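You operate a simulated robot arm through the tools that you are given. There is no shell and no other tool. Be economical: measure what you need, move in short steps, check, and stop when the job is done.

Carry out the task below with a simulated two-armed robot. There is one attempt and no reset: what you move stays moved.

JOB
Close the upper chest drawer. Then fetch the pink cloth from the top of the green bench and set it on the top of the orange bench. Then take the small eye bolt from the top of the blue bench and leave it on top of the green rubber roller. Then screw the lid back on the white jar. Then put the blue brush from the top of the blue bench on the finish card. Then fetch the orange foam pad and set it on the top of the purple stand. Then put the purple wax bar on the green tray. Then lift the lid of the white case open. The order counts.

Only the result counts: the job must be done as asked and must still hold three seconds after the hand-in. Knocking over, shifting, dropping, spilling or breaking anything else fails it. Lids that push on must go on centred and level and be pressed home; caps that screw on are set level and turned clockwise until they are tight. Flat cloth is picked up by pressing the open fingertips on it (5 to 10 N) and closing them slowly along it; thin cloth reads only 2 to 8 mm in the jaws.

ROBOT AND FRAMES
Two 7-joint arms with two-finger parallel grippers on one trunk, on a base that drives. Base frame: it is fixed to the floor where the robot stands at the start and does not move with it; the origin is under the middle of the robot, x ahead of it, y to its left, z up; the surface under the hand at the start is at about z = 850. Readings come in mm, degrees, newtons and seconds.
The left shoulder is at the start at [20, 170, 1228], the right one opposite. With the tool pointing down near the work surface each hand reaches from about 100 to 660 mm from the robot's upright axis, wherever it stands, measured 20 degrees to its own side. Places, roughly: blue brush (5x4x5 cm) [2800, 800, 900]; finish card [750, -500, 750]; green rubber roller (6x6x5 cm) [2400, 1000, 900]; green tray (15x19x3 cm) [5300, -100, 800]; lid of the white case [600, -800, 900]; orange foam pad (10x6x2 cm) [3200, 1600, 900]; pink cloth (7x5x4 cm) [1000, 200, 900]; purple wax bar (10x4x3 cm) [4400, 2000, 1000]; small eye bolt [2250, 1000, 1000]; top of the orange bench [-100, 1400, 800]; top of the purple stand (19x42 cm) [5120, 5500, 740]; upper chest drawer [500, -100, 900]; white jar [2500, 1250, 1000]. Payload 3.8 kg a hand.
The TCP of each hand is the grasp point between the finger pads, 30 mm short of the fingertips. In the tool frame z runs along the fingers and y along their closing line. Largest opening 110 mm; finger width 20, thickness 10; the body of the gripper, 48 by 112 mm, starts 55 mm behind the TCP.
Orientation is told as [roll, pitch, yaw] about the base's x, y, z axes, in that order, counted from this pose: with the fingers straight down and closing along the base's y, the tool's x points along the base's -x, its y along +y and its z along -z.

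CONTROLS
- The arms move only by the tool jog_arm. It takes "left_steps", "right_steps" or both (then of equal length, played together; a hand with none holds still); each is text: rows parted by semicolons, each of 7 numbers parted by spaces: the shift along the tool's x, y, z in units of 100 mm (1.0 is 100 mm), then the turn, a rotation vector about the tool's x, y, z in units of 60 degrees (1.0 is 60 degrees), then the gripper command, from -1 (fully open) to 1 (shut), values between in proportion. In form: dx dy dz ax ay az gripper; .... A call has 1 to 10 rows; each row is the pose to reach, as a shift and turn from the pose commanded when the call began, along the tool's axes at that moment. A call with a number of a shift or a turn outside -1 to 1 is refused whole. Rows are played at 5 a second. More than 50 mm and 8.6 degrees between two rows, or a gripper value outside its range, and nothing of the call is played. A pose out of reach is approached as far as the arm can. The call stops where the force on the tool passes 40 N (or 10 N more than at its start, if that is more) or the arm is blocked; 0.2 s more then pass. Each finger travels about 72 mm/s and halts on what it meets, pressing with about 27 N; the grip force reading is that of the motor and also rises with nothing between the fingers. The clock runs only during rows and for 0.2 s after the last one: add rows that repeat a pose to give the fingers time. The reply holds the time, the measured pose of the TCP, the force on the tool along the base axes, the opening and the grip force, in the units named above and with some noise, with the torque about the TCP (base axes, N m) and any sound that the robot's microphone picked up.
- Cameras (640 x 400 px; columns grow to the right, rows downward): "scene" is now at [72.9, 44.8, 1347.7]; the picture's right is [0.64, -0.77, 0.00], its down [-0.66, -0.54, -0.52] and it looks along [0.40, 0.33, -0.85] (base axes); focal length 214 px, centre (320, 200). "left" rides on the left gripper at [72, -17, -103] in its tool frame; the picture's right is [0.23, 0.97, 0.00], its down [-0.76, 0.18, -0.62] and it looks along [-0.61, 0.14, 0.78] (tool axes); focal length 222 px, centre (320, 200). "right" rides on the right gripper at [72, 17, -103] in its tool frame; the picture's right is [-0.23, 0.97, 0.00], its down [-0.76, -0.18, -0.62] and it looks along [-0.61, -0.14, 0.78] (tool axes); focal length 222 px, centre (320, 200). There is no depth. A picture from a camera that has moved, and an enlarged one, comes with that camera's place and axes in the base frame and with its lens.
- snapshot(camera): a new picture of that camera. It takes no simulated time.
- move_column(by): slides the trunk up (or, below 0, down) by that many mm; the arms and the scene camera ride with it, the base frame stays. It gives what a move gives, with no picture.
- drive_base(legs): drives the robot by 1 to 6 legs, each [ahead, turn to the left] in mm and degrees, along the robot's own axes; the way and the turn of a leg run together, so that a leg with both is an arc; at most 1500 mm and 180 degrees a leg. The arms and the cameras ride along, it lands a little off, and it stops where it bumps. It gives what a move gives.
- turn_head(pan, tilt): turns the head with the scene camera to pan (to the left, within 80 degrees either way) and tilt (down, from -29 to 69), counted from straight ahead of the robot. It gives what a move gives.
- enlarge(camera, box): a new picture of the part [left, top, right, bottom] of that camera's present view, enlarged. It takes no simulated time.
- sign_off(): hands the job in; it is judged then, once.

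Work in short steps. Places have to be worked out from the pictures, the camera data and where the tool is seen: move nearer, look again, correct. Check each grasp and each placing, and mend what went wrong. You have 196 turns and 172 pictures in all, those below and enlarged ones among them. Open the grippers and draw the arms clear of the work before you hand the job in, unless the task says otherwise; then end with one line.

The tools are called after "Call:" as name(argument=value, ...) on one line, values as JSON. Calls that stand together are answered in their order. jog_arm: Moves the arms, as the interface text tells. Its arguments: {"type":"object","properties":{"left_steps":{"type":"string"},"right_steps":{"type":"string"}},"required":[]} The other tools are called the same way: move_column (by) slides the trunk up or down; drive_base (legs) drives the base; turn_head (pan, tilt) turns the head that bears the scene camera; snapshot (camera) takes a picture; enlarge (camera, box) takes an enlarged picture of a part of a camera's view; sign_off () hands the job in.

At the start:

```text
clock: 0.0
left_tool_pos: [418.4, -49.8, 1147.8]
left_orientation: [0.1, 0.0, 0.0]
left_contact_force: [1.0, -0.2, 0.6]
left_moment: [0.04, 0.01, -0.01]
left_gripper_width: 109.9
left_grasp_force: 0.1
right_tool_pos: [353.6, -333.4, 1178.8]
right_orientation: [0.0, 0.0, 0.0]
right_contact_force: [-1.0, 0.7, -0.3]
right_moment: [-0.03, -0.01, -0.02]
right_gripper_width: 110.0
right_grasp_force: 0.1
trunk travel left (down, up): [-325.0, 245.0]
robot x, y, heading: [-3.2, 1.3, -0.2]
head pan, tilt: [39.5, 58.4]
```

scene: 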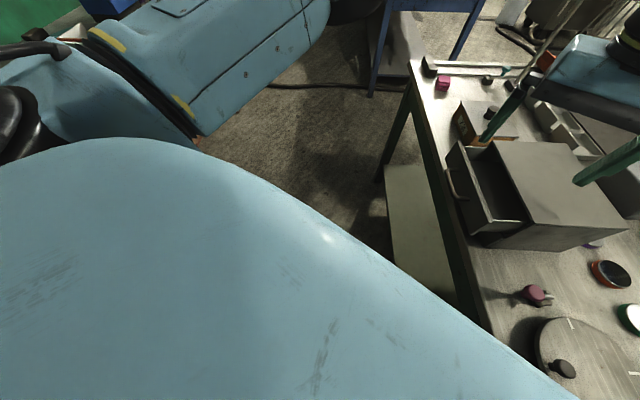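
right: 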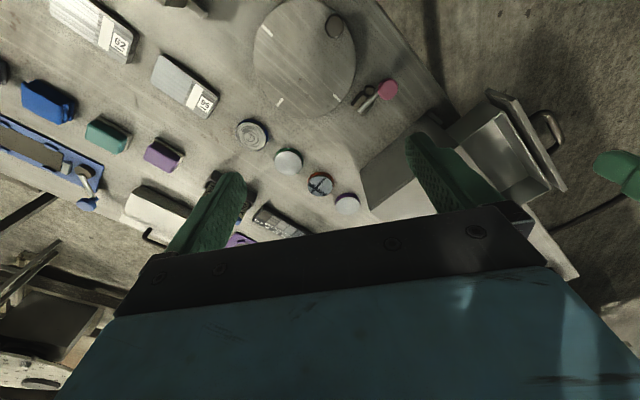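
left: 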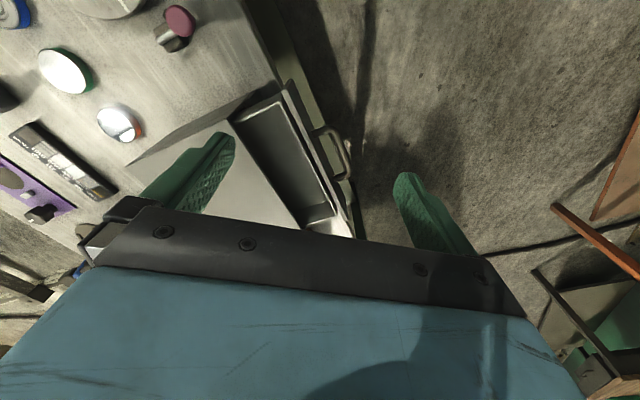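

I begin by turning the head towards the chest drawer to see it and the workbench better.

Call:
turn_head(pan=-10, tilt=40)

Call:
snapshot(camera="scene")

```text
clock: 1.2
left_tool_pos: [418.3, -50.0, 1147.0]
left_orientation: [0.0, -0.1, 0.0]
left_contact_force: [-0.1, -0.5, 0.5]
left_moment: [-0.01, 0.0, 0.0]
left_gripper_width: 110.1
left_grasp_force: 0.1
right_tool_pos: [352.7, -333.0, 1179.3]
right_orientation: [0.0, 0.0, -0.1]
right_contact_force: [0.9, 0.7, 0.2]
right_moment: [-0.03, -0.01, -0.02]
right_gripper_width: 110.0
right_grasp_force: 0.1
trunk travel left (down, up): [-325.0, 245.0]
robot x, y, heading: [5.6, 0.2, -0.2]
head pan, tilt: [-10.0, 40.0]
```

```text
168 pictures are left
camera scene: at [103.8, -13.5, 1372.5], right [-0.17, -0.98, 0.0], down [-0.63, 0.11, -0.77], along [0.75, -0.13, -0.64], focal length 214 px, centre (320, 200)
```

scene: 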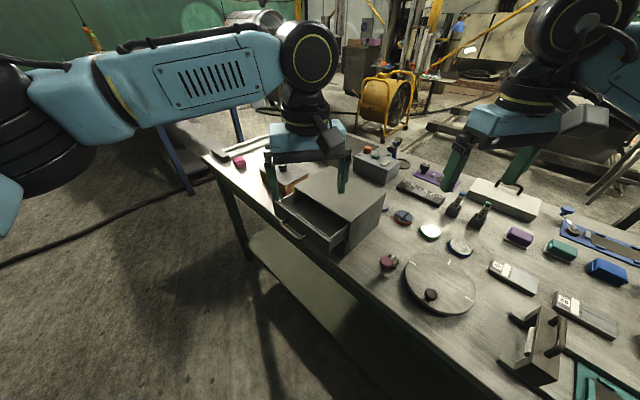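

The chest with an open drawer stands ahead. I enlarge it and the right side.

Call:
enlarge(camera="scene", box=[220, 120, 420, 280])

Call:
enlarge(camera="scene", box=[400, 140, 640, 400])

```text
2.50 times, centred on (320, 200) of scene
camera zoom: at [103.8, -13.5, 1372.5], right [-0.17, -0.98, 0.0], down [-0.63, 0.11, -0.77], along [0.75, -0.13, -0.64], focal length 536 px, centre (320, 200)
```

zoom: 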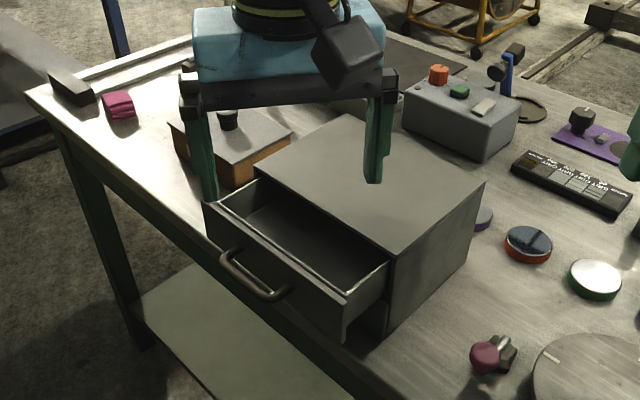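

```text
1.54 times, centred on (520, 270) of scene
camera zoom: at [103.8, -13.5, 1372.5], right [-0.17, -0.98, 0.0], down [-0.63, 0.11, -0.77], along [0.75, -0.13, -0.64], focal length 330 px, centre (12, 92)
```

zoom: 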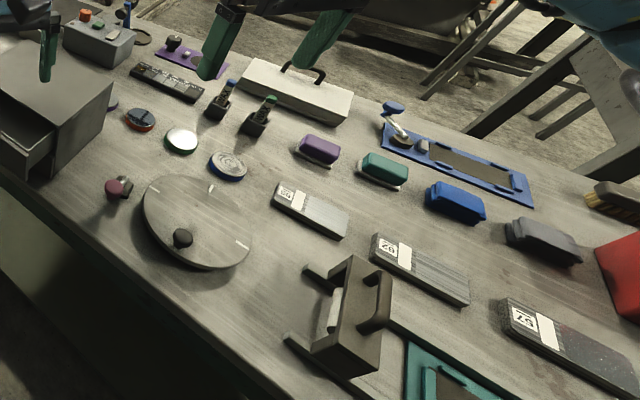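

I estimate the chest as rotated (drawer goes in along about [0.58,-0.81]), the handle near [503,-11,940], the drawer about 80 mm out. I move the left hand, shut, to in front of the handle, turned to match.

Call:
jog_arm(left_steps="-0.1 0.2 0 0 0 -0.12 1; -0.2 0.4 0 0 0 -0.24 1; -0.3 0.6 0.1 0 0 -0.36 1; -0.4 0.8 0.3 0 0 -0.48 1; -0.47 0.9 0.6 0 0 -0.595 1; -0.47 0.9 1 0 0 -0.595 1")

Call:
snapshot(camera="scene")

Call:
snapshot(camera="left")

```text
clock: 2.6
left_tool_pos: [465.2, 37.7, 1047.3]
left_orientation: [0.0, 0.0, 35.8]
left_contact_force: [-0.2, -0.1, -0.3]
left_moment: [-0.01, -0.02, -0.01]
left_gripper_width: 0.0
left_grasp_force: 27.4
right_tool_pos: [354.5, -333.4, 1178.1]
right_orientation: [0.1, 0.1, 0.1]
right_contact_force: [-0.1, 0.1, 0.0]
right_moment: [-0.03, 0.0, 0.04]
right_gripper_width: 110.3
right_grasp_force: 0.1
trunk travel left (down, up): [-325.0, 245.0]
robot x, y, heading: [1.3, -1.8, -0.2]
head pan, tilt: [-10.0, 40.0]
```

```text
165 pictures are left
camera scene: at [104.1, -13.6, 1372.5], right [-0.17, -0.98, 0.0], down [-0.63, 0.11, -0.77], along [0.75, -0.13, -0.64], focal length 214 px, centre (320, 200)
```

scene: 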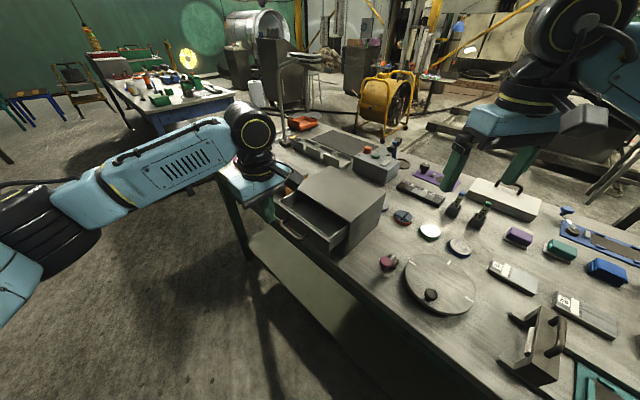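

```text
164 pictures are left
camera left: at [417.3, -17.9, 1151.0], right [-0.75, 0.66, 0.0], down [0.51, 0.59, 0.62], along [0.41, 0.47, -0.78], focal length 222 px, centre (320, 200)
```

left: 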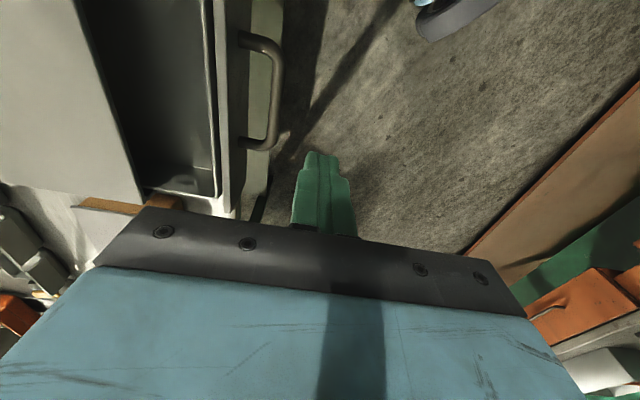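

The drawer edges run parallel to the tool's x axis, so the turn is right; the handle lies about 45 mm away on the −y tool side and 18 mm towards tool +x. I go down to its height.

Call:
jog_arm(left_steps="0.18 0 0 0 0 0 1; 0.18 0 0.4 0 0 0 1; 0.18 0 0.8 0 0 0 1; 0.18 0 0.95 0 0 0 1")

Call:
snapshot(camera="left")

Call:
enlarge(camera="scene", box=[220, 140, 400, 260])

```text
clock: 3.6
left_tool_pos: [452.7, 29.0, 952.3]
left_orientation: [-0.1, -0.1, 35.8]
left_contact_force: [0.0, -0.6, -0.2]
left_moment: [0.04, 0.02, 0.02]
left_gripper_width: 0.0
left_grasp_force: 27.2
right_tool_pos: [353.2, -333.8, 1179.3]
right_orientation: [0.1, 0.0, 0.0]
right_contact_force: [-0.6, 0.8, 0.1]
right_moment: [0.02, 0.02, 0.02]
right_gripper_width: 110.0
right_grasp_force: 0.0
trunk travel left (down, up): [-325.0, 245.0]
robot x, y, heading: [-3.4, -1.8, -0.3]
head pan, tilt: [-10.0, 40.0]
```

```text
163 pictures are left
camera left: at [404.4, -26.7, 1056.2], right [-0.75, 0.66, 0.0], down [0.51, 0.59, 0.62], along [0.41, 0.47, -0.78], focal length 222 px, centre (320, 200)
```

left: 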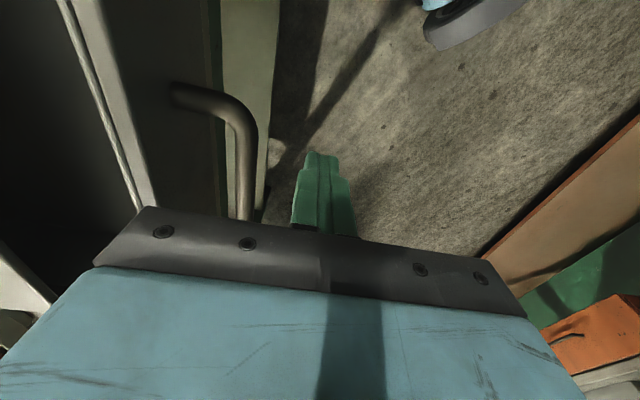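

```text
3.33 times, centred on (310, 200) of scene
camera zoom: at [103.9, -13.4, 1372.5], right [-0.17, -0.98, 0.0], down [-0.63, 0.11, -0.77], along [0.75, -0.13, -0.64], focal length 715 px, centre (353, 200)
```

zoom: 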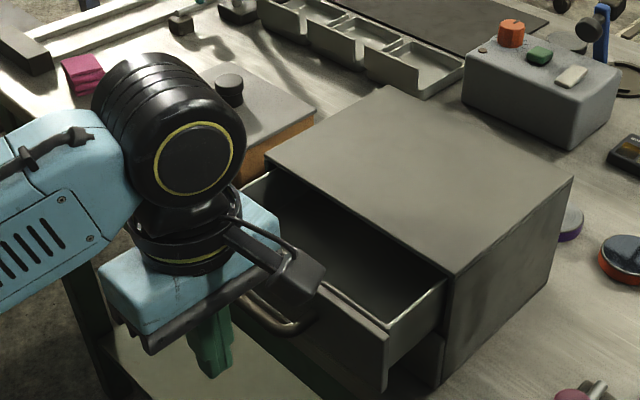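

Triangulation puts the handle at z≈960 and the chest top near 990, so I raise to 974 so the hand's body clears, then push along tool −y in small rows.

Call:
jog_arm(left_steps="0 0 -0.22 0 0 0 1; 0 -0.15 -0.22 0 0 0 1; 0 -0.25 -0.22 0 0 0 1; 0 -0.33 -0.22 0 0 0 1; 0 -0.41 -0.22 0 0 0 1; 0 -0.49 -0.22 0 0 0 1; 0 -0.57 -0.22 0 0 0 1; 0 -0.65 -0.22 0 0 0 1; 0 -0.73 -0.22 0 0 0 1; 0 -0.81 -0.22 0 0 0 1")

Call:
enlarge(camera="scene", box=[220, 140, 400, 260])

```text
clock: 5.8
left_tool_pos: [500.1, -36.5, 973.5]
left_orientation: [0.0, 0.1, 35.7]
left_contact_force: [-0.3, -0.1, 0.1]
left_moment: [0.03, 0.0, -0.04]
left_gripper_width: 0.3
left_grasp_force: 27.4
right_tool_pos: [353.7, -334.5, 1179.5]
right_orientation: [0.1, 0.0, 0.1]
right_contact_force: [-0.3, -0.1, 0.5]
right_moment: [0.0, 0.02, 0.02]
right_gripper_width: 109.9
right_grasp_force: 0.0
trunk travel left (down, up): [-325.0, 245.0]
robot x, y, heading: [0.5, 0.2, 0.3]
head pan, tilt: [-10.0, 40.0]
```

```text
3.33 times, centred on (310, 200) of scene
camera zoom: at [103.8, -13.8, 1372.5], right [-0.17, -0.98, 0.0], down [-0.63, 0.11, -0.77], along [0.75, -0.13, -0.64], focal length 715 px, centre (353, 200)
```

zoom: 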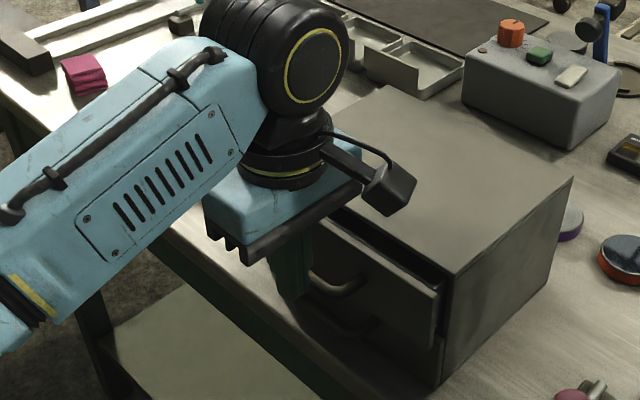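

The drawer moved in smoothly with perhaps 25 mm left. I push on in small steps until it meets its stop.

Call:
jog_arm(left_steps="0 -0.06 0 0 0 0 1; 0 -0.12 0 0 0 0 1; 0 -0.17 0 0 0 0 1; 0 -0.21 0 0 0 0 1; 0 -0.24 0 0 0 0 1; 0 -0.27 0 0 0 0 1")

Call:
enlarge(camera="scene", box=[220, 140, 400, 260])

```text
clock: 7.2
left_tool_pos: [510.7, -50.1, 974.7]
left_orientation: [1.4, 0.0, 36.0]
left_contact_force: [-15.3, 17.6, 10.9]
left_moment: [0.27, 0.3, -0.2]
left_gripper_width: 0.1
left_grasp_force: 26.3
right_tool_pos: [351.2, -332.0, 1179.8]
right_orientation: [0.0, -0.3, 0.0]
right_contact_force: [0.5, 0.8, -0.9]
right_moment: [0.02, -0.01, 0.02]
right_gripper_width: 109.9
right_grasp_force: 0.1
trunk travel left (down, up): [-325.0, 245.0]
robot x, y, heading: [-3.5, -3.7, 0.4]
head pan, tilt: [-10.0, 40.0]
stopped in row 6 (left hand): the force on the tool passed its limit at 42 N (the readings are from after the stop); the commanded pose is now the measured one
```

```text
3.33 times, centred on (310, 200) of scene
camera zoom: at [100.4, -11.8, 1372.9], right [-0.17, -0.99, 0.0], down [-0.63, 0.11, -0.77], along [0.76, -0.13, -0.64], focal length 715 px, centre (353, 200)
```

zoom: 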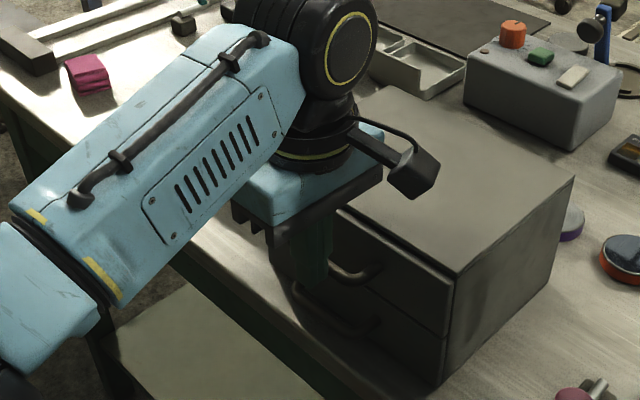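

The drawer front is flush and stopped against its end. I draw the left hand straight back, then up.

Call:
jog_arm(left_steps="0 0.2 0 0 0 0 1; 0 0.5 0 0 0 0 1; 0 0.6 -0.4 0 0 0 0; 0 0.6 -0.8 0 0 0 -1; 0 0.6 -1 0 0 0 -1")

Call:
turn_head(pan=10, tilt=35)

Call:
snapshot(camera="scene")

```text
clock: 8.4
left_tool_pos: [476.4, -4.6, 1076.0]
left_orientation: [1.1, 0.2, 35.9]
left_contact_force: [-0.3, -0.6, -0.2]
left_moment: [0.03, 0.04, -0.01]
left_gripper_width: 109.0
left_grasp_force: 1.1
right_tool_pos: [352.4, -332.4, 1178.2]
right_orientation: [0.1, 0.0, 0.0]
right_contact_force: [-0.7, -0.5, -0.9]
right_moment: [0.01, -0.02, 0.0]
right_gripper_width: 109.9
right_grasp_force: 0.0
trunk travel left (down, up): [-325.0, 245.0]
robot x, y, heading: [-2.4, -1.5, 0.2]
head pan, tilt: [-10.0, 40.0]
```

```text
clock: 9.2
left_tool_pos: [478.1, -5.6, 1076.1]
left_orientation: [1.1, 0.1, 35.9]
left_contact_force: [0.5, 0.1, -0.5]
left_moment: [0.0, 0.01, -0.01]
left_gripper_width: 110.0
left_grasp_force: 0.2
right_tool_pos: [353.1, -334.1, 1179.4]
right_orientation: [0.1, 0.1, 0.0]
right_contact_force: [0.0, 0.9, 0.4]
right_moment: [0.03, 0.03, -0.01]
right_gripper_width: 109.8
right_grasp_force: 0.1
trunk travel left (down, up): [-325.0, 245.0]
robot x, y, heading: [0.7, 0.7, -0.1]
head pan, tilt: [10.0, 35.0]
```

```text
159 pictures are left
camera scene: at [106.5, 17.0, 1380.1], right [0.17, -0.98, 0.0], down [-0.56, -0.1, -0.82], along [0.81, 0.14, -0.57], focal length 214 px, centre (320, 200)
```

scene: 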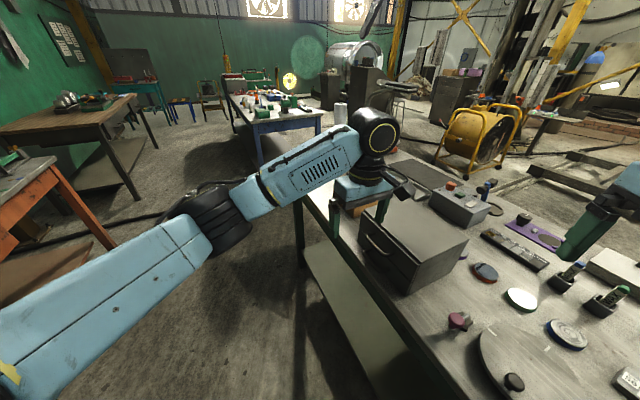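

The drawer is shut. I raise the left hand for travel, then drive along the green bench to stand opposite the cloth, facing the bench.

Call:
jog_arm(left_steps="0 0 -0.4 0 0 0 -1; 0 0 -0.8 0 0 0 -1; 0 0 -1 0 0 0 -1")

Call:
drive_base(legs=[[0, 38.5], [787, 0], [0, -94.5]])

Call:
turn_head(pan=10, tilt=45)

Call:
snapshot(camera="scene")

Call:
snapshot(camera="left")

```text
clock: 10.0
left_tool_pos: [478.9, -6.1, 1173.4]
left_orientation: [1.1, 0.1, 36.0]
left_contact_force: [-0.8, 0.0, 0.2]
left_moment: [-0.01, 0.03, -0.02]
left_gripper_width: 110.0
left_grasp_force: 0.1
right_tool_pos: [353.4, -333.2, 1178.8]
right_orientation: [0.1, 0.1, 0.0]
right_contact_force: [-1.0, 0.0, 0.4]
right_moment: [0.02, 0.0, -0.01]
right_gripper_width: 110.0
right_grasp_force: 0.1
trunk travel left (down, up): [-325.0, 245.0]
robot x, y, heading: [-1.0, -2.5, 0.3]
head pan, tilt: [10.0, 35.0]
```

```text
clock: 20.1
left_tool_pos: [885.9, 107.9, 1173.3]
left_orientation: [1.1, 0.1, -18.6]
left_contact_force: [0.7, 0.5, 0.3]
left_moment: [0.01, 0.01, -0.01]
left_gripper_width: 110.0
left_grasp_force: 0.0
right_tool_pos: [548.5, 21.9, 1178.7]
right_orientation: [0.1, 0.0, -54.6]
right_contact_force: [0.3, 0.1, 0.7]
right_moment: [-0.02, 0.03, 0.01]
right_gripper_width: 110.2
right_grasp_force: 0.1
trunk travel left (down, up): [-325.0, 245.0]
robot x, y, heading: [613.5, 501.7, -54.5]
head pan, tilt: [10.0, 35.0]
```

```text
clock: 20.8
left_tool_pos: [885.7, 107.9, 1172.2]
left_orientation: [0.9, 0.0, -18.7]
left_contact_force: [0.7, -0.2, 0.5]
left_moment: [-0.01, 0.03, -0.05]
left_gripper_width: 110.0
left_grasp_force: 0.2
right_tool_pos: [547.3, 20.3, 1178.6]
right_orientation: [0.1, 0.1, -54.6]
right_contact_force: [0.5, -1.0, -0.1]
right_moment: [0.01, 0.02, -0.03]
right_gripper_width: 109.8
right_grasp_force: 0.1
trunk travel left (down, up): [-325.0, 245.0]
robot x, y, heading: [615.3, 503.6, -54.6]
head pan, tilt: [10.0, 45.0]
```

```text
158 pictures are left
camera scene: at [684.1, 429.4, 1365.3], right [-0.7, -0.71, 0.0], down [-0.5, 0.5, -0.71], along [0.5, -0.5, -0.71], focal length 214 px, centre (320, 200)
```

scene: 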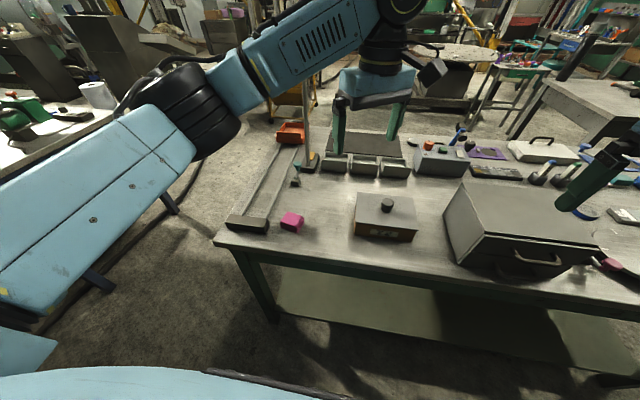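

```text
157 pictures are left
camera left: at [811.6, 112.0, 1277.0], right [0.1, 1.0, 0.02], down [0.78, -0.09, 0.63], along [0.62, -0.05, -0.78], focal length 222 px, centre (320, 200)
```

left: 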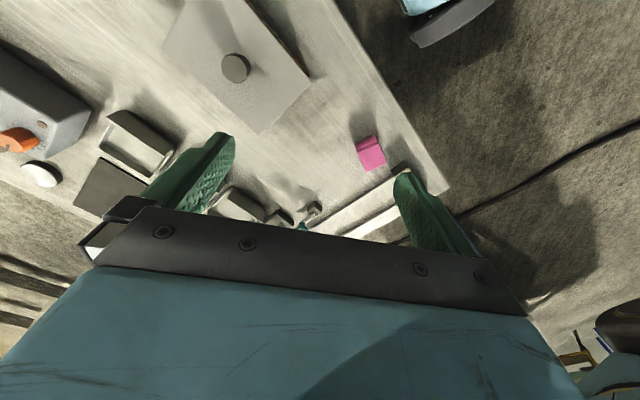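

The cloth triangulates to about [1027,203,870]. I enlarge it to see its shape and direction.

Call:
enlarge(camera="left", box=[330, 110, 430, 190])

Call:
enlarge(camera="scene", box=[250, 190, 340, 246])

```text
5.00 times, centred on (380, 150) of left
camera zoom: at [811.6, 112.0, 1277.0], right [0.1, 1.0, 0.02], down [0.78, -0.09, 0.63], along [0.62, -0.05, -0.78], focal length 1111 px, centre (20, 450)
```

zoom: 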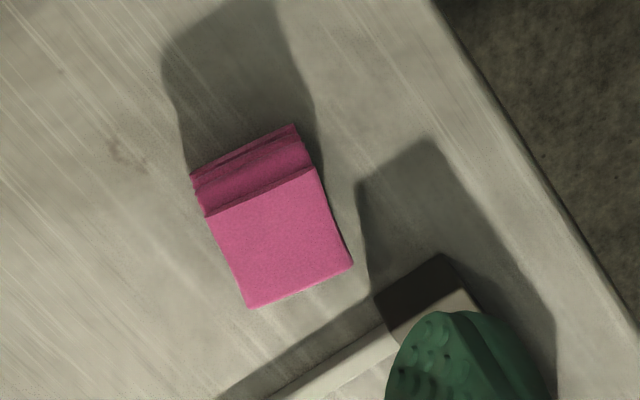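

```text
7.11 times, centred on (295, 218) of scene
camera zoom: at [684.1, 429.4, 1365.3], right [-0.7, -0.71, 0.0], down [-0.5, 0.5, -0.71], along [0.5, -0.5, -0.71], focal length 1525 px, centre (498, 72)
```

zoom: 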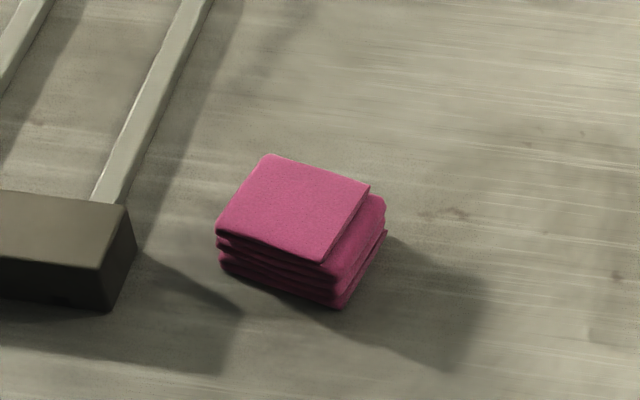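

Cloth is a folded stack: short axis along yaw ≈21°, centre about [1020,197], top ≈890. I move the left hand over it in stages, turning to match.

Call:
jog_arm(left_steps="-0.1 0.13 0.1 0 0 -0.13 -1; -0.2 0.26 0.25 0 0 -0.26 -1; -0.3 0.4 0.45 0 0 -0.39 -0.6; -0.4 0.55 0.65 0 0 -0.52 -0.6; -0.5 0.65 0.85 0 0 -0.662 -0.6; -0.5 0.65 1 0 0 -0.662 -0.6")

Call:
snapshot(camera="left")

```text
clock: 22.2
left_tool_pos: [954.5, 153.9, 1071.9]
left_orientation: [0.8, -0.6, 21.2]
left_contact_force: [-0.4, 0.4, 0.9]
left_moment: [0.02, 0.01, -0.01]
left_gripper_width: 88.1
left_grasp_force: 0.0
right_tool_pos: [547.4, 20.7, 1179.1]
right_orientation: [0.2, 0.0, -54.5]
right_contact_force: [0.5, 0.1, 0.0]
right_moment: [-0.01, 0.03, 0.01]
right_gripper_width: 110.0
right_grasp_force: 0.0
trunk travel left (down, up): [-325.0, 245.0]
robot x, y, heading: [615.1, 504.5, -54.5]
head pan, tilt: [10.0, 45.0]
```

```text
154 pictures are left
camera left: at [893.0, 109.4, 1175.7], right [-0.56, 0.83, 0.01], down [0.64, 0.43, 0.63], along [0.52, 0.36, -0.77], focal length 222 px, centre (320, 200)
```

left: 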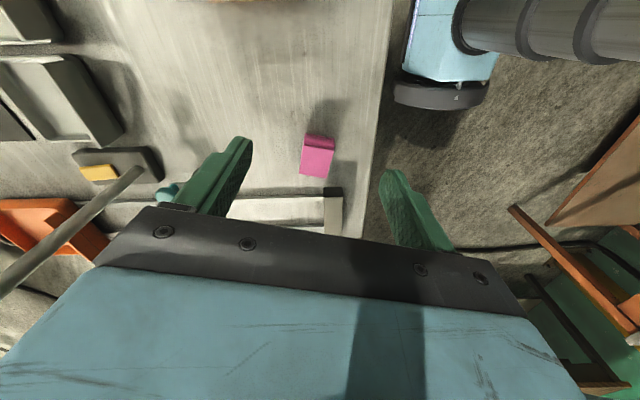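

The cloth is now aligned with the jaws; I place it near [1025,200]. I move over and lower to about z=977.

Call:
jog_arm(left_steps="-0.4 0.08 0.1 0 0 0 -0.6; -0.82 0.17 0.3 0 0 0 -0.6; -0.82 0.17 0.6 0 0 0 -0.6; -0.82 0.17 0.95 0 0 0 -0.6")

Call:
snapshot(camera="left")

Call:
enlarge(camera="scene", box=[220, 130, 380, 250])

```text
clock: 23.2
left_tool_pos: [1026.5, 202.9, 977.8]
left_orientation: [0.9, -0.6, 21.1]
left_contact_force: [-0.4, 0.4, 0.1]
left_moment: [0.01, 0.03, -0.01]
left_gripper_width: 88.0
left_grasp_force: 0.0
right_tool_pos: [549.0, 20.7, 1179.6]
right_orientation: [0.1, 0.0, -54.6]
right_contact_force: [-0.1, -0.5, 0.5]
right_moment: [0.0, 0.01, 0.0]
right_gripper_width: 110.1
right_grasp_force: 0.1
trunk travel left (down, up): [-325.0, 245.0]
robot x, y, heading: [613.6, 504.6, -54.5]
head pan, tilt: [10.0, 45.0]
```

```text
153 pictures are left
camera left: at [965.3, 159.3, 1081.8], right [-0.56, 0.83, 0.01], down [0.64, 0.43, 0.63], along [0.52, 0.36, -0.77], focal length 222 px, centre (320, 200)
```

left: 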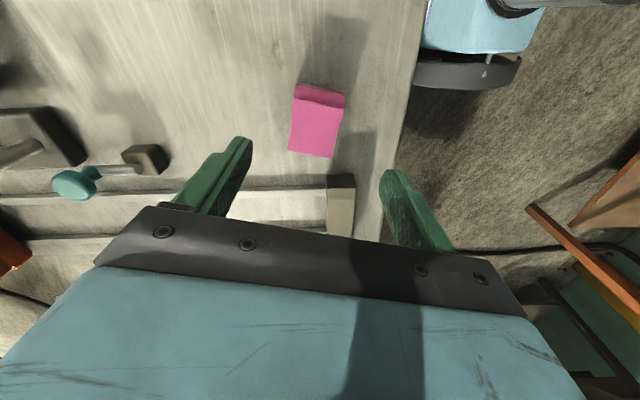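

```text
3.33 times, centred on (300, 190) of scene
camera zoom: at [684.4, 429.5, 1365.3], right [-0.7, -0.71, 0.0], down [-0.5, 0.5, -0.71], along [0.5, -0.5, -0.71], focal length 715 px, centre (387, 233)
```

zoom: 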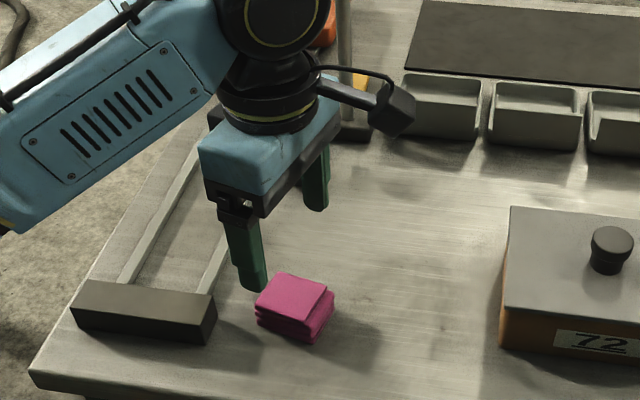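

The estimate at close range [1028,201] agrees with the TCP. I lower to z≈886 (tips ≈856) in two steps and close slowly.

Call:
jog_arm(left_steps="0 0 0.3 0 0 0 -0.6; 0 0 0.6 0 0 0 -0.6; 0 0 0.8 0 0 0 -0.6; 0 0 0.86 0 0 0 -0.6; 0 0 0.91 0 0 0 -0.6; 0 0 0.91 0 0 0 -0.1; 0 0 0.91 0 0 0 0.2; 0 0 0.91 0 0 0 0.6; 0 0 0.91 0 0 0 1; 0 0 0.91 0 0 0 1")

Call:
enlarge(camera="scene", box=[220, 130, 380, 250])

```text
clock: 25.4
left_tool_pos: [1026.8, 201.8, 890.7]
left_orientation: [0.8, -0.6, 21.0]
left_contact_force: [0.5, -0.8, 0.5]
left_moment: [-0.02, -0.04, 0.02]
left_gripper_width: 45.2
left_grasp_force: 27.0
right_tool_pos: [547.4, 21.2, 1179.9]
right_orientation: [0.0, -0.1, -54.7]
right_contact_force: [-0.3, -0.4, -0.1]
right_moment: [-0.02, -0.03, 0.0]
right_gripper_width: 110.0
right_grasp_force: 0.1
trunk travel left (down, up): [-325.0, 245.0]
robot x, y, heading: [613.7, 500.9, -54.1]
head pan, tilt: [10.0, 45.0]
```

```text
3.33 times, centred on (300, 190) of scene
camera zoom: at [684.1, 429.4, 1365.3], right [-0.7, -0.71, 0.0], down [-0.5, 0.5, -0.71], along [0.5, -0.5, -0.71], focal length 715 px, centre (387, 233)
```

zoom: 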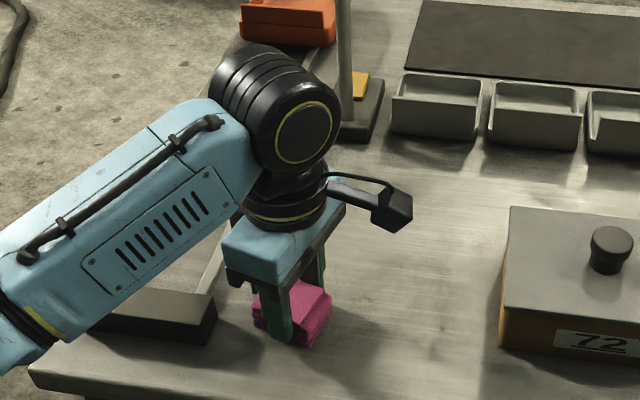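

Grasped at 45 mm with 27 N. I lift 100 mm and check it comes along.

Call:
jog_arm(left_steps="0 0 -0.2 0 0 0 1; 0 0 -0.5 0 0 0 1; 0 0 -0.8 0 0 0 1; 0 0 -1 0 0 0 1")

Call:
jog_arm(left_steps="0 0 -0.4 0 0 0 1; 0 0 -0.8 0 0 0 1; 0 0 -1 0 0 0 1")

Call:
snapshot(camera="left")

```text
clock: 26.4
left_tool_pos: [1025.0, 201.2, 989.4]
left_orientation: [0.9, -0.6, 21.0]
left_contact_force: [0.7, 0.0, 0.2]
left_moment: [0.01, 0.0, 0.01]
left_gripper_width: 0.0
left_grasp_force: 27.1
right_tool_pos: [548.2, 21.9, 1179.1]
right_orientation: [0.1, 0.0, -54.6]
right_contact_force: [-0.5, 0.3, -0.3]
right_moment: [0.02, 0.0, 0.03]
right_gripper_width: 110.3
right_grasp_force: 0.0
trunk travel left (down, up): [-325.0, 245.0]
robot x, y, heading: [609.9, 503.7, -54.2]
head pan, tilt: [10.0, 45.0]
```

```text
clock: 27.2
left_tool_pos: [1025.9, 200.2, 1088.1]
left_orientation: [0.8, -0.5, 21.1]
left_contact_force: [-0.1, -0.2, 0.0]
left_moment: [0.03, -0.01, -0.01]
left_gripper_width: 0.0
left_grasp_force: 27.0
right_tool_pos: [547.8, 21.2, 1179.3]
right_orientation: [0.0, 0.0, -54.5]
right_contact_force: [-0.4, 0.2, 0.2]
right_moment: [-0.02, 0.02, 0.01]
right_gripper_width: 109.9
right_grasp_force: 0.1
trunk travel left (down, up): [-325.0, 245.0]
robot x, y, heading: [618.7, 501.1, -54.7]
head pan, tilt: [10.0, 45.0]
```

```text
150 pictures are left
camera left: at [964.2, 154.6, 1191.5], right [-0.56, 0.83, 0.01], down [0.64, 0.43, 0.63], along [0.52, 0.36, -0.77], focal length 222 px, centre (320, 200)
```

left: 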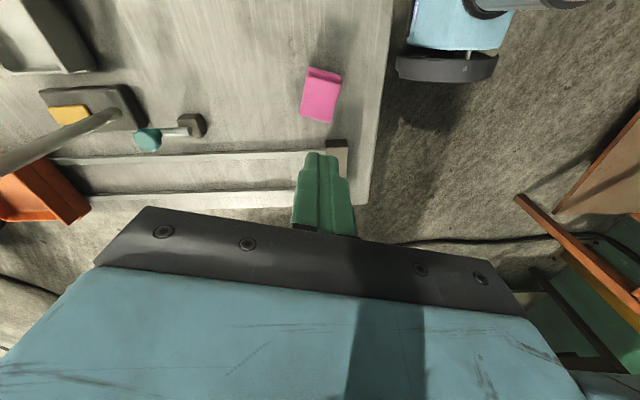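

The cloth slipped out; it still sits at the same place. I open, go down again deeper, sensing the bench, before closing more slowly.

Call:
jog_arm(left_steps="0 0 0.3 0 0 0 0; 0 0 0.6 0 0 0 -0.6; 0 0 0.9 0 0 0 -0.6; 0 0 1 0 0 0 -0.6")

Call:
jog_arm(left_steps="0 0 0.3 0 0 0 -0.6; 0 0 0.6 0 0 0 -0.6; 0 0 0.8 0 0 0 -0.6; 0 0 0.9 0 0 0 -0.6; 0 0 0.94 0 0 0 -0.6; 0 0 0.98 0 0 0 -0.6; 0 0 1 0 0 0 -0.6")

Call:
snapshot(camera="left")

```text
clock: 28.2
left_tool_pos: [1025.8, 198.9, 988.4]
left_orientation: [0.8, -0.6, 21.0]
left_contact_force: [-0.3, 0.0, -0.4]
left_moment: [0.02, -0.01, 0.01]
left_gripper_width: 87.8
left_grasp_force: 0.1
right_tool_pos: [548.6, 21.2, 1179.3]
right_orientation: [0.2, 0.0, -54.6]
right_contact_force: [-0.2, -0.5, 0.3]
right_moment: [0.0, 0.0, -0.01]
right_gripper_width: 109.9
right_grasp_force: 0.1
trunk travel left (down, up): [-325.0, 245.0]
robot x, y, heading: [615.6, 500.4, -54.7]
head pan, tilt: [10.0, 45.0]
```

```text
clock: 29.8
left_tool_pos: [1025.8, 203.1, 890.0]
left_orientation: [0.8, -0.6, 21.1]
left_contact_force: [-0.2, 0.9, -0.7]
left_moment: [-0.03, 0.0, -0.05]
left_gripper_width: 87.8
left_grasp_force: 0.0
right_tool_pos: [548.0, 20.5, 1179.2]
right_orientation: [0.1, 0.0, -54.6]
right_contact_force: [-0.8, 0.8, 0.1]
right_moment: [0.0, 0.03, -0.03]
right_gripper_width: 110.2
right_grasp_force: 0.1
trunk travel left (down, up): [-325.0, 245.0]
robot x, y, heading: [615.0, 504.6, -54.6]
head pan, tilt: [10.0, 45.0]
```

```text
149 pictures are left
camera left: at [964.2, 158.8, 992.5], right [-0.56, 0.83, 0.01], down [0.64, 0.43, 0.63], along [0.52, 0.36, -0.77], focal length 222 px, centre (320, 200)
```

left: 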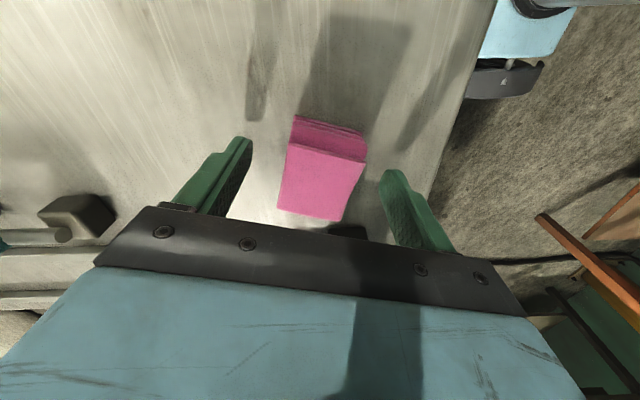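

Still above the bench; I feel downward in small rows.

Call:
jog_arm(left_steps="0 0 0.04 0 0 0 -0.6; 0 0 0.08 0 0 0 -0.6; 0 0 0.12 0 0 0 -0.6; 0 0 0.15 0 0 0 -0.6")

```text
clock: 30.8
left_tool_pos: [1026.1, 203.3, 879.3]
left_orientation: [0.2, -0.7, 21.0]
left_contact_force: [4.6, 3.0, 34.9]
left_moment: [-1.6, -0.44, 0.23]
left_gripper_width: 87.4
left_grasp_force: 0.0
right_tool_pos: [546.5, 23.0, 1180.1]
right_orientation: [0.1, -0.2, -54.6]
right_contact_force: [0.1, -0.3, -0.3]
right_moment: [-0.02, -0.01, -0.03]
right_gripper_width: 110.2
right_grasp_force: 0.1
trunk travel left (down, up): [-325.0, 245.0]
robot x, y, heading: [613.9, 503.1, -54.4]
head pan, tilt: [10.0, 45.0]
```

The bench is at 850 (contact). I rise 4 mm, close slowly and lift gently.

Call:
jog_arm(left_steps="0 0 -0.07 0 0 0 -0.6; 0 0 -0.07 0 0 0 -0.4; 0 0 -0.07 0 0 0 -0.2; 0 0 -0.07 0 0 0 0; 0 0 -0.07 0 0 0 0.1; 0 0 -0.07 0 0 0 0.2; 0 0 -0.07 0 0 0 0.4; 0 0 -0.07 0 0 0 0.7; 0 0 -0.07 0 0 0 1; 0 0 -0.07 0 0 0 1")

Call:
jog_arm(left_steps="0 0 0 0 0 0 1; 0 0 -0.02 0 0 0 1; 0 0 -0.05 0 0 0 1; 0 0 -0.09 0 0 0 1; 0 0 -0.14 0 0 0 1; 0 0 -0.2 0 0 0 1")

Call:
snapshot(camera="left")

```text
clock: 33.0
left_tool_pos: [1025.8, 204.0, 882.0]
left_orientation: [0.9, -0.6, 21.1]
left_contact_force: [-0.2, 0.4, -0.8]
left_moment: [-0.03, 0.01, 0.01]
left_gripper_width: 45.3
left_grasp_force: 27.0
right_tool_pos: [547.5, 20.2, 1179.2]
right_orientation: [0.1, -0.1, -54.5]
right_contact_force: [0.4, -0.1, 0.9]
right_moment: [-0.01, 0.01, 0.01]
right_gripper_width: 110.2
right_grasp_force: 0.0
trunk travel left (down, up): [-325.0, 245.0]
robot x, y, heading: [613.5, 503.8, -54.4]
head pan, tilt: [10.0, 45.0]
```

```text
clock: 34.4
left_tool_pos: [1027.5, 203.5, 901.6]
left_orientation: [0.9, -0.6, 21.0]
left_contact_force: [-0.1, -0.6, -1.3]
left_moment: [0.04, -0.01, -0.02]
left_gripper_width: 45.3
left_grasp_force: 26.6
right_tool_pos: [547.4, 20.9, 1178.7]
right_orientation: [0.1, 0.0, -54.6]
right_contact_force: [-0.2, 1.0, -0.3]
right_moment: [0.01, -0.03, 0.0]
right_gripper_width: 109.8
right_grasp_force: 0.0
trunk travel left (down, up): [-325.0, 245.0]
robot x, y, heading: [612.9, 501.9, -54.3]
head pan, tilt: [10.0, 45.0]
```

```text
148 pictures are left
camera left: at [965.4, 159.6, 1004.7], right [-0.56, 0.83, 0.01], down [0.64, 0.43, 0.63], along [0.52, 0.36, -0.77], focal length 222 px, centre (320, 200)
```

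left: 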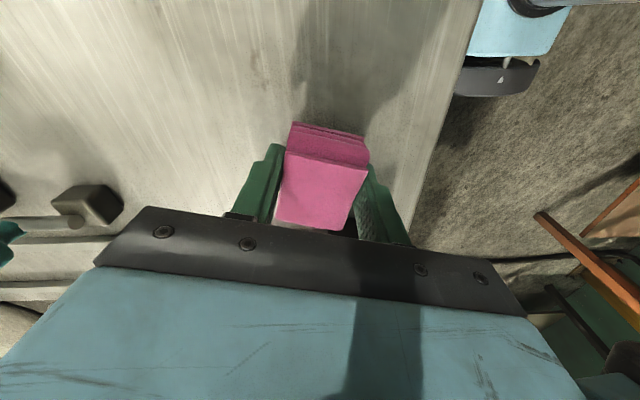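

The cloth now comes up with the jaws (45 mm, load about 1 N). I lift further gently, to about 1080.

Call:
jog_arm(left_steps="0 0 -0.08 0 0 0 1; 0 0 -0.2 0 0 0 1; 0 0 -0.32 0 0 0 1; 0 0 -0.44 0 0 0 1; 0 0 -0.56 0 0 0 1; 0 0 -0.68 0 0 0 1; 0 0 -0.8 0 0 0 1; 0 0 -0.9 0 0 0 1; 0 0 -0.97 0 0 0 1; 0 0 -1 0 0 0 1")

Call:
jog_arm(left_steps="0 0 -0.08 0 0 0 1; 0 0 -0.2 0 0 0 1; 0 0 -0.32 0 0 0 1; 0 0 -0.44 0 0 0 1; 0 0 -0.56 0 0 0 1; 0 0 -0.68 0 0 0 1; 0 0 -0.8 0 0 0 1; 0 0 -0.9 0 0 0 1; 0 0 -0.97 0 0 0 1; 0 0 -1 0 0 0 1")

Call:
turn_head(pan=-78, tilt=30)

Call:
snapshot(camera="left")

Call:
snapshot(camera="scene")

```text
clock: 36.6
left_tool_pos: [1025.6, 200.4, 1002.9]
left_orientation: [0.7, -0.6, 21.0]
left_contact_force: [0.5, 0.2, 0.1]
left_moment: [0.0, 0.03, 0.01]
left_gripper_width: 45.2
left_grasp_force: 26.7
right_tool_pos: [548.6, 21.0, 1178.3]
right_orientation: [0.1, 0.0, -54.6]
right_contact_force: [1.0, -0.2, -0.8]
right_moment: [-0.02, 0.04, 0.0]
right_gripper_width: 110.1
right_grasp_force: 0.1
trunk travel left (down, up): [-325.0, 245.0]
robot x, y, heading: [612.2, 501.1, -54.7]
head pan, tilt: [10.0, 45.0]
```

```text
clock: 38.8
left_tool_pos: [1026.5, 200.5, 1102.5]
left_orientation: [0.9, -0.6, 21.1]
left_contact_force: [0.4, 1.4, -0.5]
left_moment: [-0.01, 0.01, 0.01]
left_gripper_width: 45.2
left_grasp_force: 27.2
right_tool_pos: [547.7, 20.0, 1178.8]
right_orientation: [0.1, -0.1, -54.6]
right_contact_force: [0.5, 0.4, -0.9]
right_moment: [-0.01, 0.0, 0.03]
right_gripper_width: 110.1
right_grasp_force: 0.0
trunk travel left (down, up): [-325.0, 245.0]
robot x, y, heading: [616.5, 502.7, -54.6]
head pan, tilt: [10.0, 45.0]
```

```text
clock: 40.4
left_tool_pos: [1026.9, 200.1, 1101.1]
left_orientation: [0.9, -0.5, 21.0]
left_contact_force: [0.4, 0.1, -1.3]
left_moment: [-0.01, -0.02, 0.0]
left_gripper_width: 45.1
left_grasp_force: 27.0
right_tool_pos: [549.0, 20.4, 1179.1]
right_orientation: [0.2, 0.0, -54.6]
right_contact_force: [0.5, 0.1, 0.0]
right_moment: [0.03, 0.04, 0.0]
right_gripper_width: 110.1
right_grasp_force: 0.1
trunk travel left (down, up): [-325.0, 245.0]
robot x, y, heading: [616.5, 504.3, -54.8]
head pan, tilt: [-78.0, 30.0]
```

```text
147 pictures are left
camera left: at [964.4, 155.4, 1204.8], right [-0.56, 0.83, 0.01], down [0.64, 0.43, 0.63], along [0.52, 0.36, -0.77], focal length 222 px, centre (320, 200)
```

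left: 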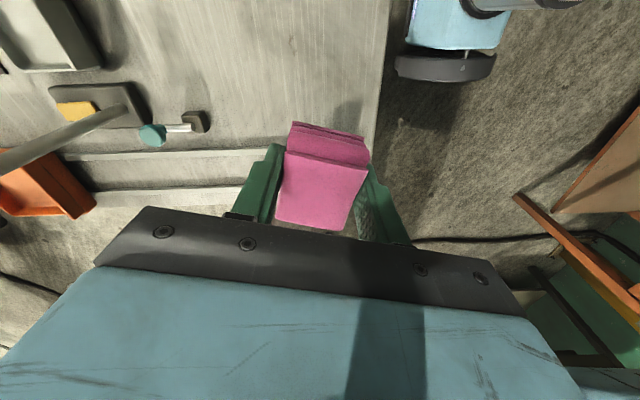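

```text
146 pictures are left
camera scene: at [565.1, 419.7, 1387.9], right [-0.74, 0.68, 0.0], down [0.34, 0.37, -0.87], along [-0.58, -0.64, -0.5], focal length 214 px, centre (320, 200)
```

scene: 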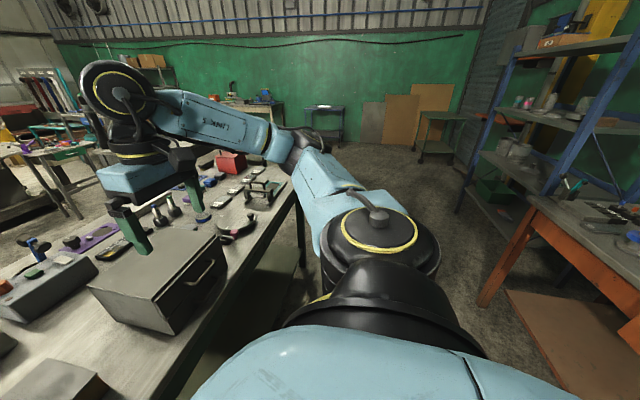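

The cloth is held. The orange bench front edge runs parallel to the green one, about 890 mm behind the robot. I pull the hand in, turn left 178° and drive up to the bench.

Call:
jog_arm(left_steps="0.1 0.17 -0.1 0 0 0 1; 0.2 0.34 -0.2 0 0 0 1; 0.3 0.5 -0.3 0 0 0 1; 0.4 0.68 -0.45 0 0 0 1; 0.53 0.85 -0.6 0 0 0 1")

Call:
drive_base(legs=[[0, 90], [0, 88]])

Call:
turn_head(pan=0, tilt=30)

Call:
snapshot(camera="scene")

```text
clock: 41.6
left_tool_pos: [944.6, 261.6, 1162.0]
left_orientation: [0.9, -0.6, 21.0]
left_contact_force: [-0.3, 0.0, -0.5]
left_moment: [0.02, 0.01, -0.02]
left_gripper_width: 45.2
left_grasp_force: 27.5
right_tool_pos: [546.8, 20.4, 1178.7]
right_orientation: [0.0, 0.0, -54.6]
right_contact_force: [0.8, -0.3, -0.4]
right_moment: [-0.04, -0.01, -0.01]
right_gripper_width: 110.1
right_grasp_force: 0.2
trunk travel left (down, up): [-325.0, 245.0]
robot x, y, heading: [614.7, 500.8, -54.3]
head pan, tilt: [-78.0, 30.0]
```

```text
clock: 49.4
left_tool_pos: [312.7, 780.4, 1162.0]
left_orientation: [0.8, -0.6, -165.4]
left_contact_force: [0.0, -0.3, -1.1]
left_moment: [-0.01, 0.0, 0.02]
left_gripper_width: 45.4
left_grasp_force: 27.0
right_tool_pos: [734.8, 972.8, 1179.3]
right_orientation: [0.2, 0.0, 119.0]
right_contact_force: [-0.2, 0.5, -0.5]
right_moment: [-0.01, 0.0, 0.0]
right_gripper_width: 109.9
right_grasp_force: 0.1
trunk travel left (down, up): [-325.0, 245.0]
robot x, y, heading: [617.4, 503.9, 119.1]
head pan, tilt: [-78.0, 30.0]
```

```text
clock: 50.9
left_tool_pos: [314.0, 780.0, 1162.1]
left_orientation: [0.8, -0.6, -165.3]
left_contact_force: [0.1, 0.2, -1.1]
left_moment: [-0.04, -0.02, 0.0]
left_gripper_width: 45.2
left_grasp_force: 26.9
right_tool_pos: [736.1, 973.1, 1177.8]
right_orientation: [0.0, 0.0, 118.9]
right_contact_force: [0.7, -0.5, -1.1]
right_moment: [0.0, 0.02, 0.0]
right_gripper_width: 110.1
right_grasp_force: 0.2
trunk travel left (down, up): [-325.0, 245.0]
robot x, y, heading: [615.3, 505.6, 119.0]
head pan, tilt: [0.0, 30.0]
```

```text
145 pictures are left
camera scene: at [560.0, 601.0, 1387.9], right [0.87, 0.48, 0.0], down [0.24, -0.44, -0.87], along [-0.42, 0.76, -0.5], focal length 214 px, centre (320, 200)
```

scene: 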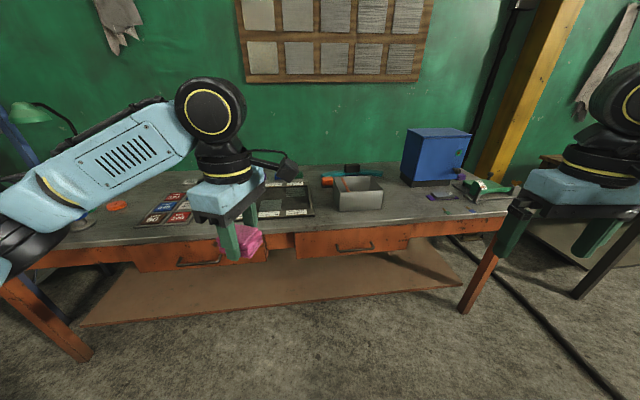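

The orange bench runs at about 40°, front edge ~840 along its normal. A free spot lies right of the grey box near [485,1650]. I drive to about [900,1405] and turn to face it.

Call:
drive_base(legs=[[0, -46.5], [945, 0], [0, 57.5]])

Call:
turn_head(pan=15, tilt=45)

Call:
snapshot(camera="scene")

Call:
snapshot(camera="left")

```text
clock: 60.6
left_tool_pos: [521.4, 1599.6, 1162.3]
left_orientation: [0.8, -0.6, -151.5]
left_contact_force: [0.3, 1.1, -1.1]
left_moment: [0.02, 0.03, 0.0]
left_gripper_width: 45.5
left_grasp_force: 27.5
right_tool_pos: [885.6, 1888.1, 1178.5]
right_orientation: [0.1, 0.0, 132.9]
right_contact_force: [0.2, -0.8, 0.0]
right_moment: [-0.01, 0.01, -0.02]
right_gripper_width: 109.8
right_grasp_force: 0.0
trunk travel left (down, up): [-325.0, 245.0]
robot x, y, heading: [879.9, 1402.7, 133.1]
head pan, tilt: [0.0, 30.0]
```

```text
clock: 61.3
left_tool_pos: [522.4, 1599.2, 1163.5]
left_orientation: [0.9, -0.6, -151.5]
left_contact_force: [-0.9, -0.5, -0.2]
left_moment: [0.06, 0.01, -0.01]
left_gripper_width: 45.1
left_grasp_force: 27.0
right_tool_pos: [884.1, 1888.7, 1177.8]
right_orientation: [0.1, 0.1, 132.9]
right_contact_force: [-0.2, -0.1, 0.0]
right_moment: [0.01, 0.02, 0.02]
right_gripper_width: 109.8
right_grasp_force: 0.0
trunk travel left (down, up): [-325.0, 245.0]
robot x, y, heading: [884.0, 1402.7, 133.0]
head pan, tilt: [15.0, 45.0]
```

```text
144 pictures are left
camera scene: at [797.8, 1461.9, 1365.3], right [0.53, 0.85, 0.0], down [0.6, -0.38, -0.71], along [-0.6, 0.38, -0.71], focal length 214 px, centre (320, 200)
```

scene: 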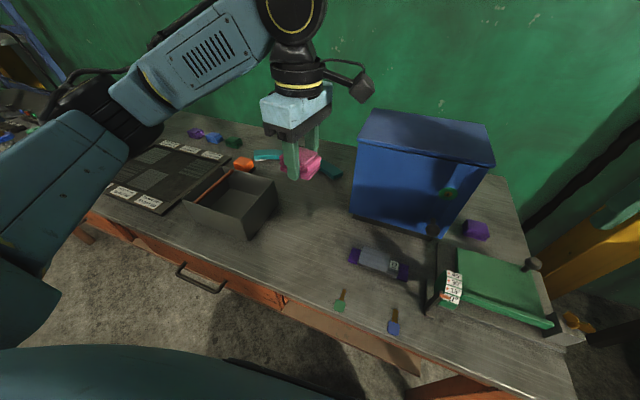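

```text
143 pictures are left
camera left: at [578.1, 1649.7, 1265.2], right [0.66, -0.75, 0.01], down [-0.58, -0.51, 0.63], along [-0.47, -0.43, -0.77], focal length 222 px, centre (320, 200)
```

left: 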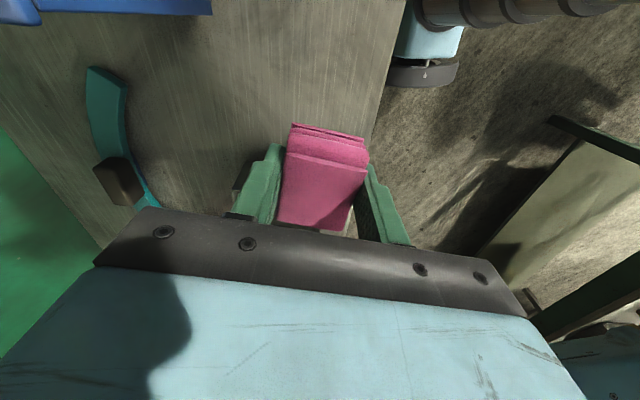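

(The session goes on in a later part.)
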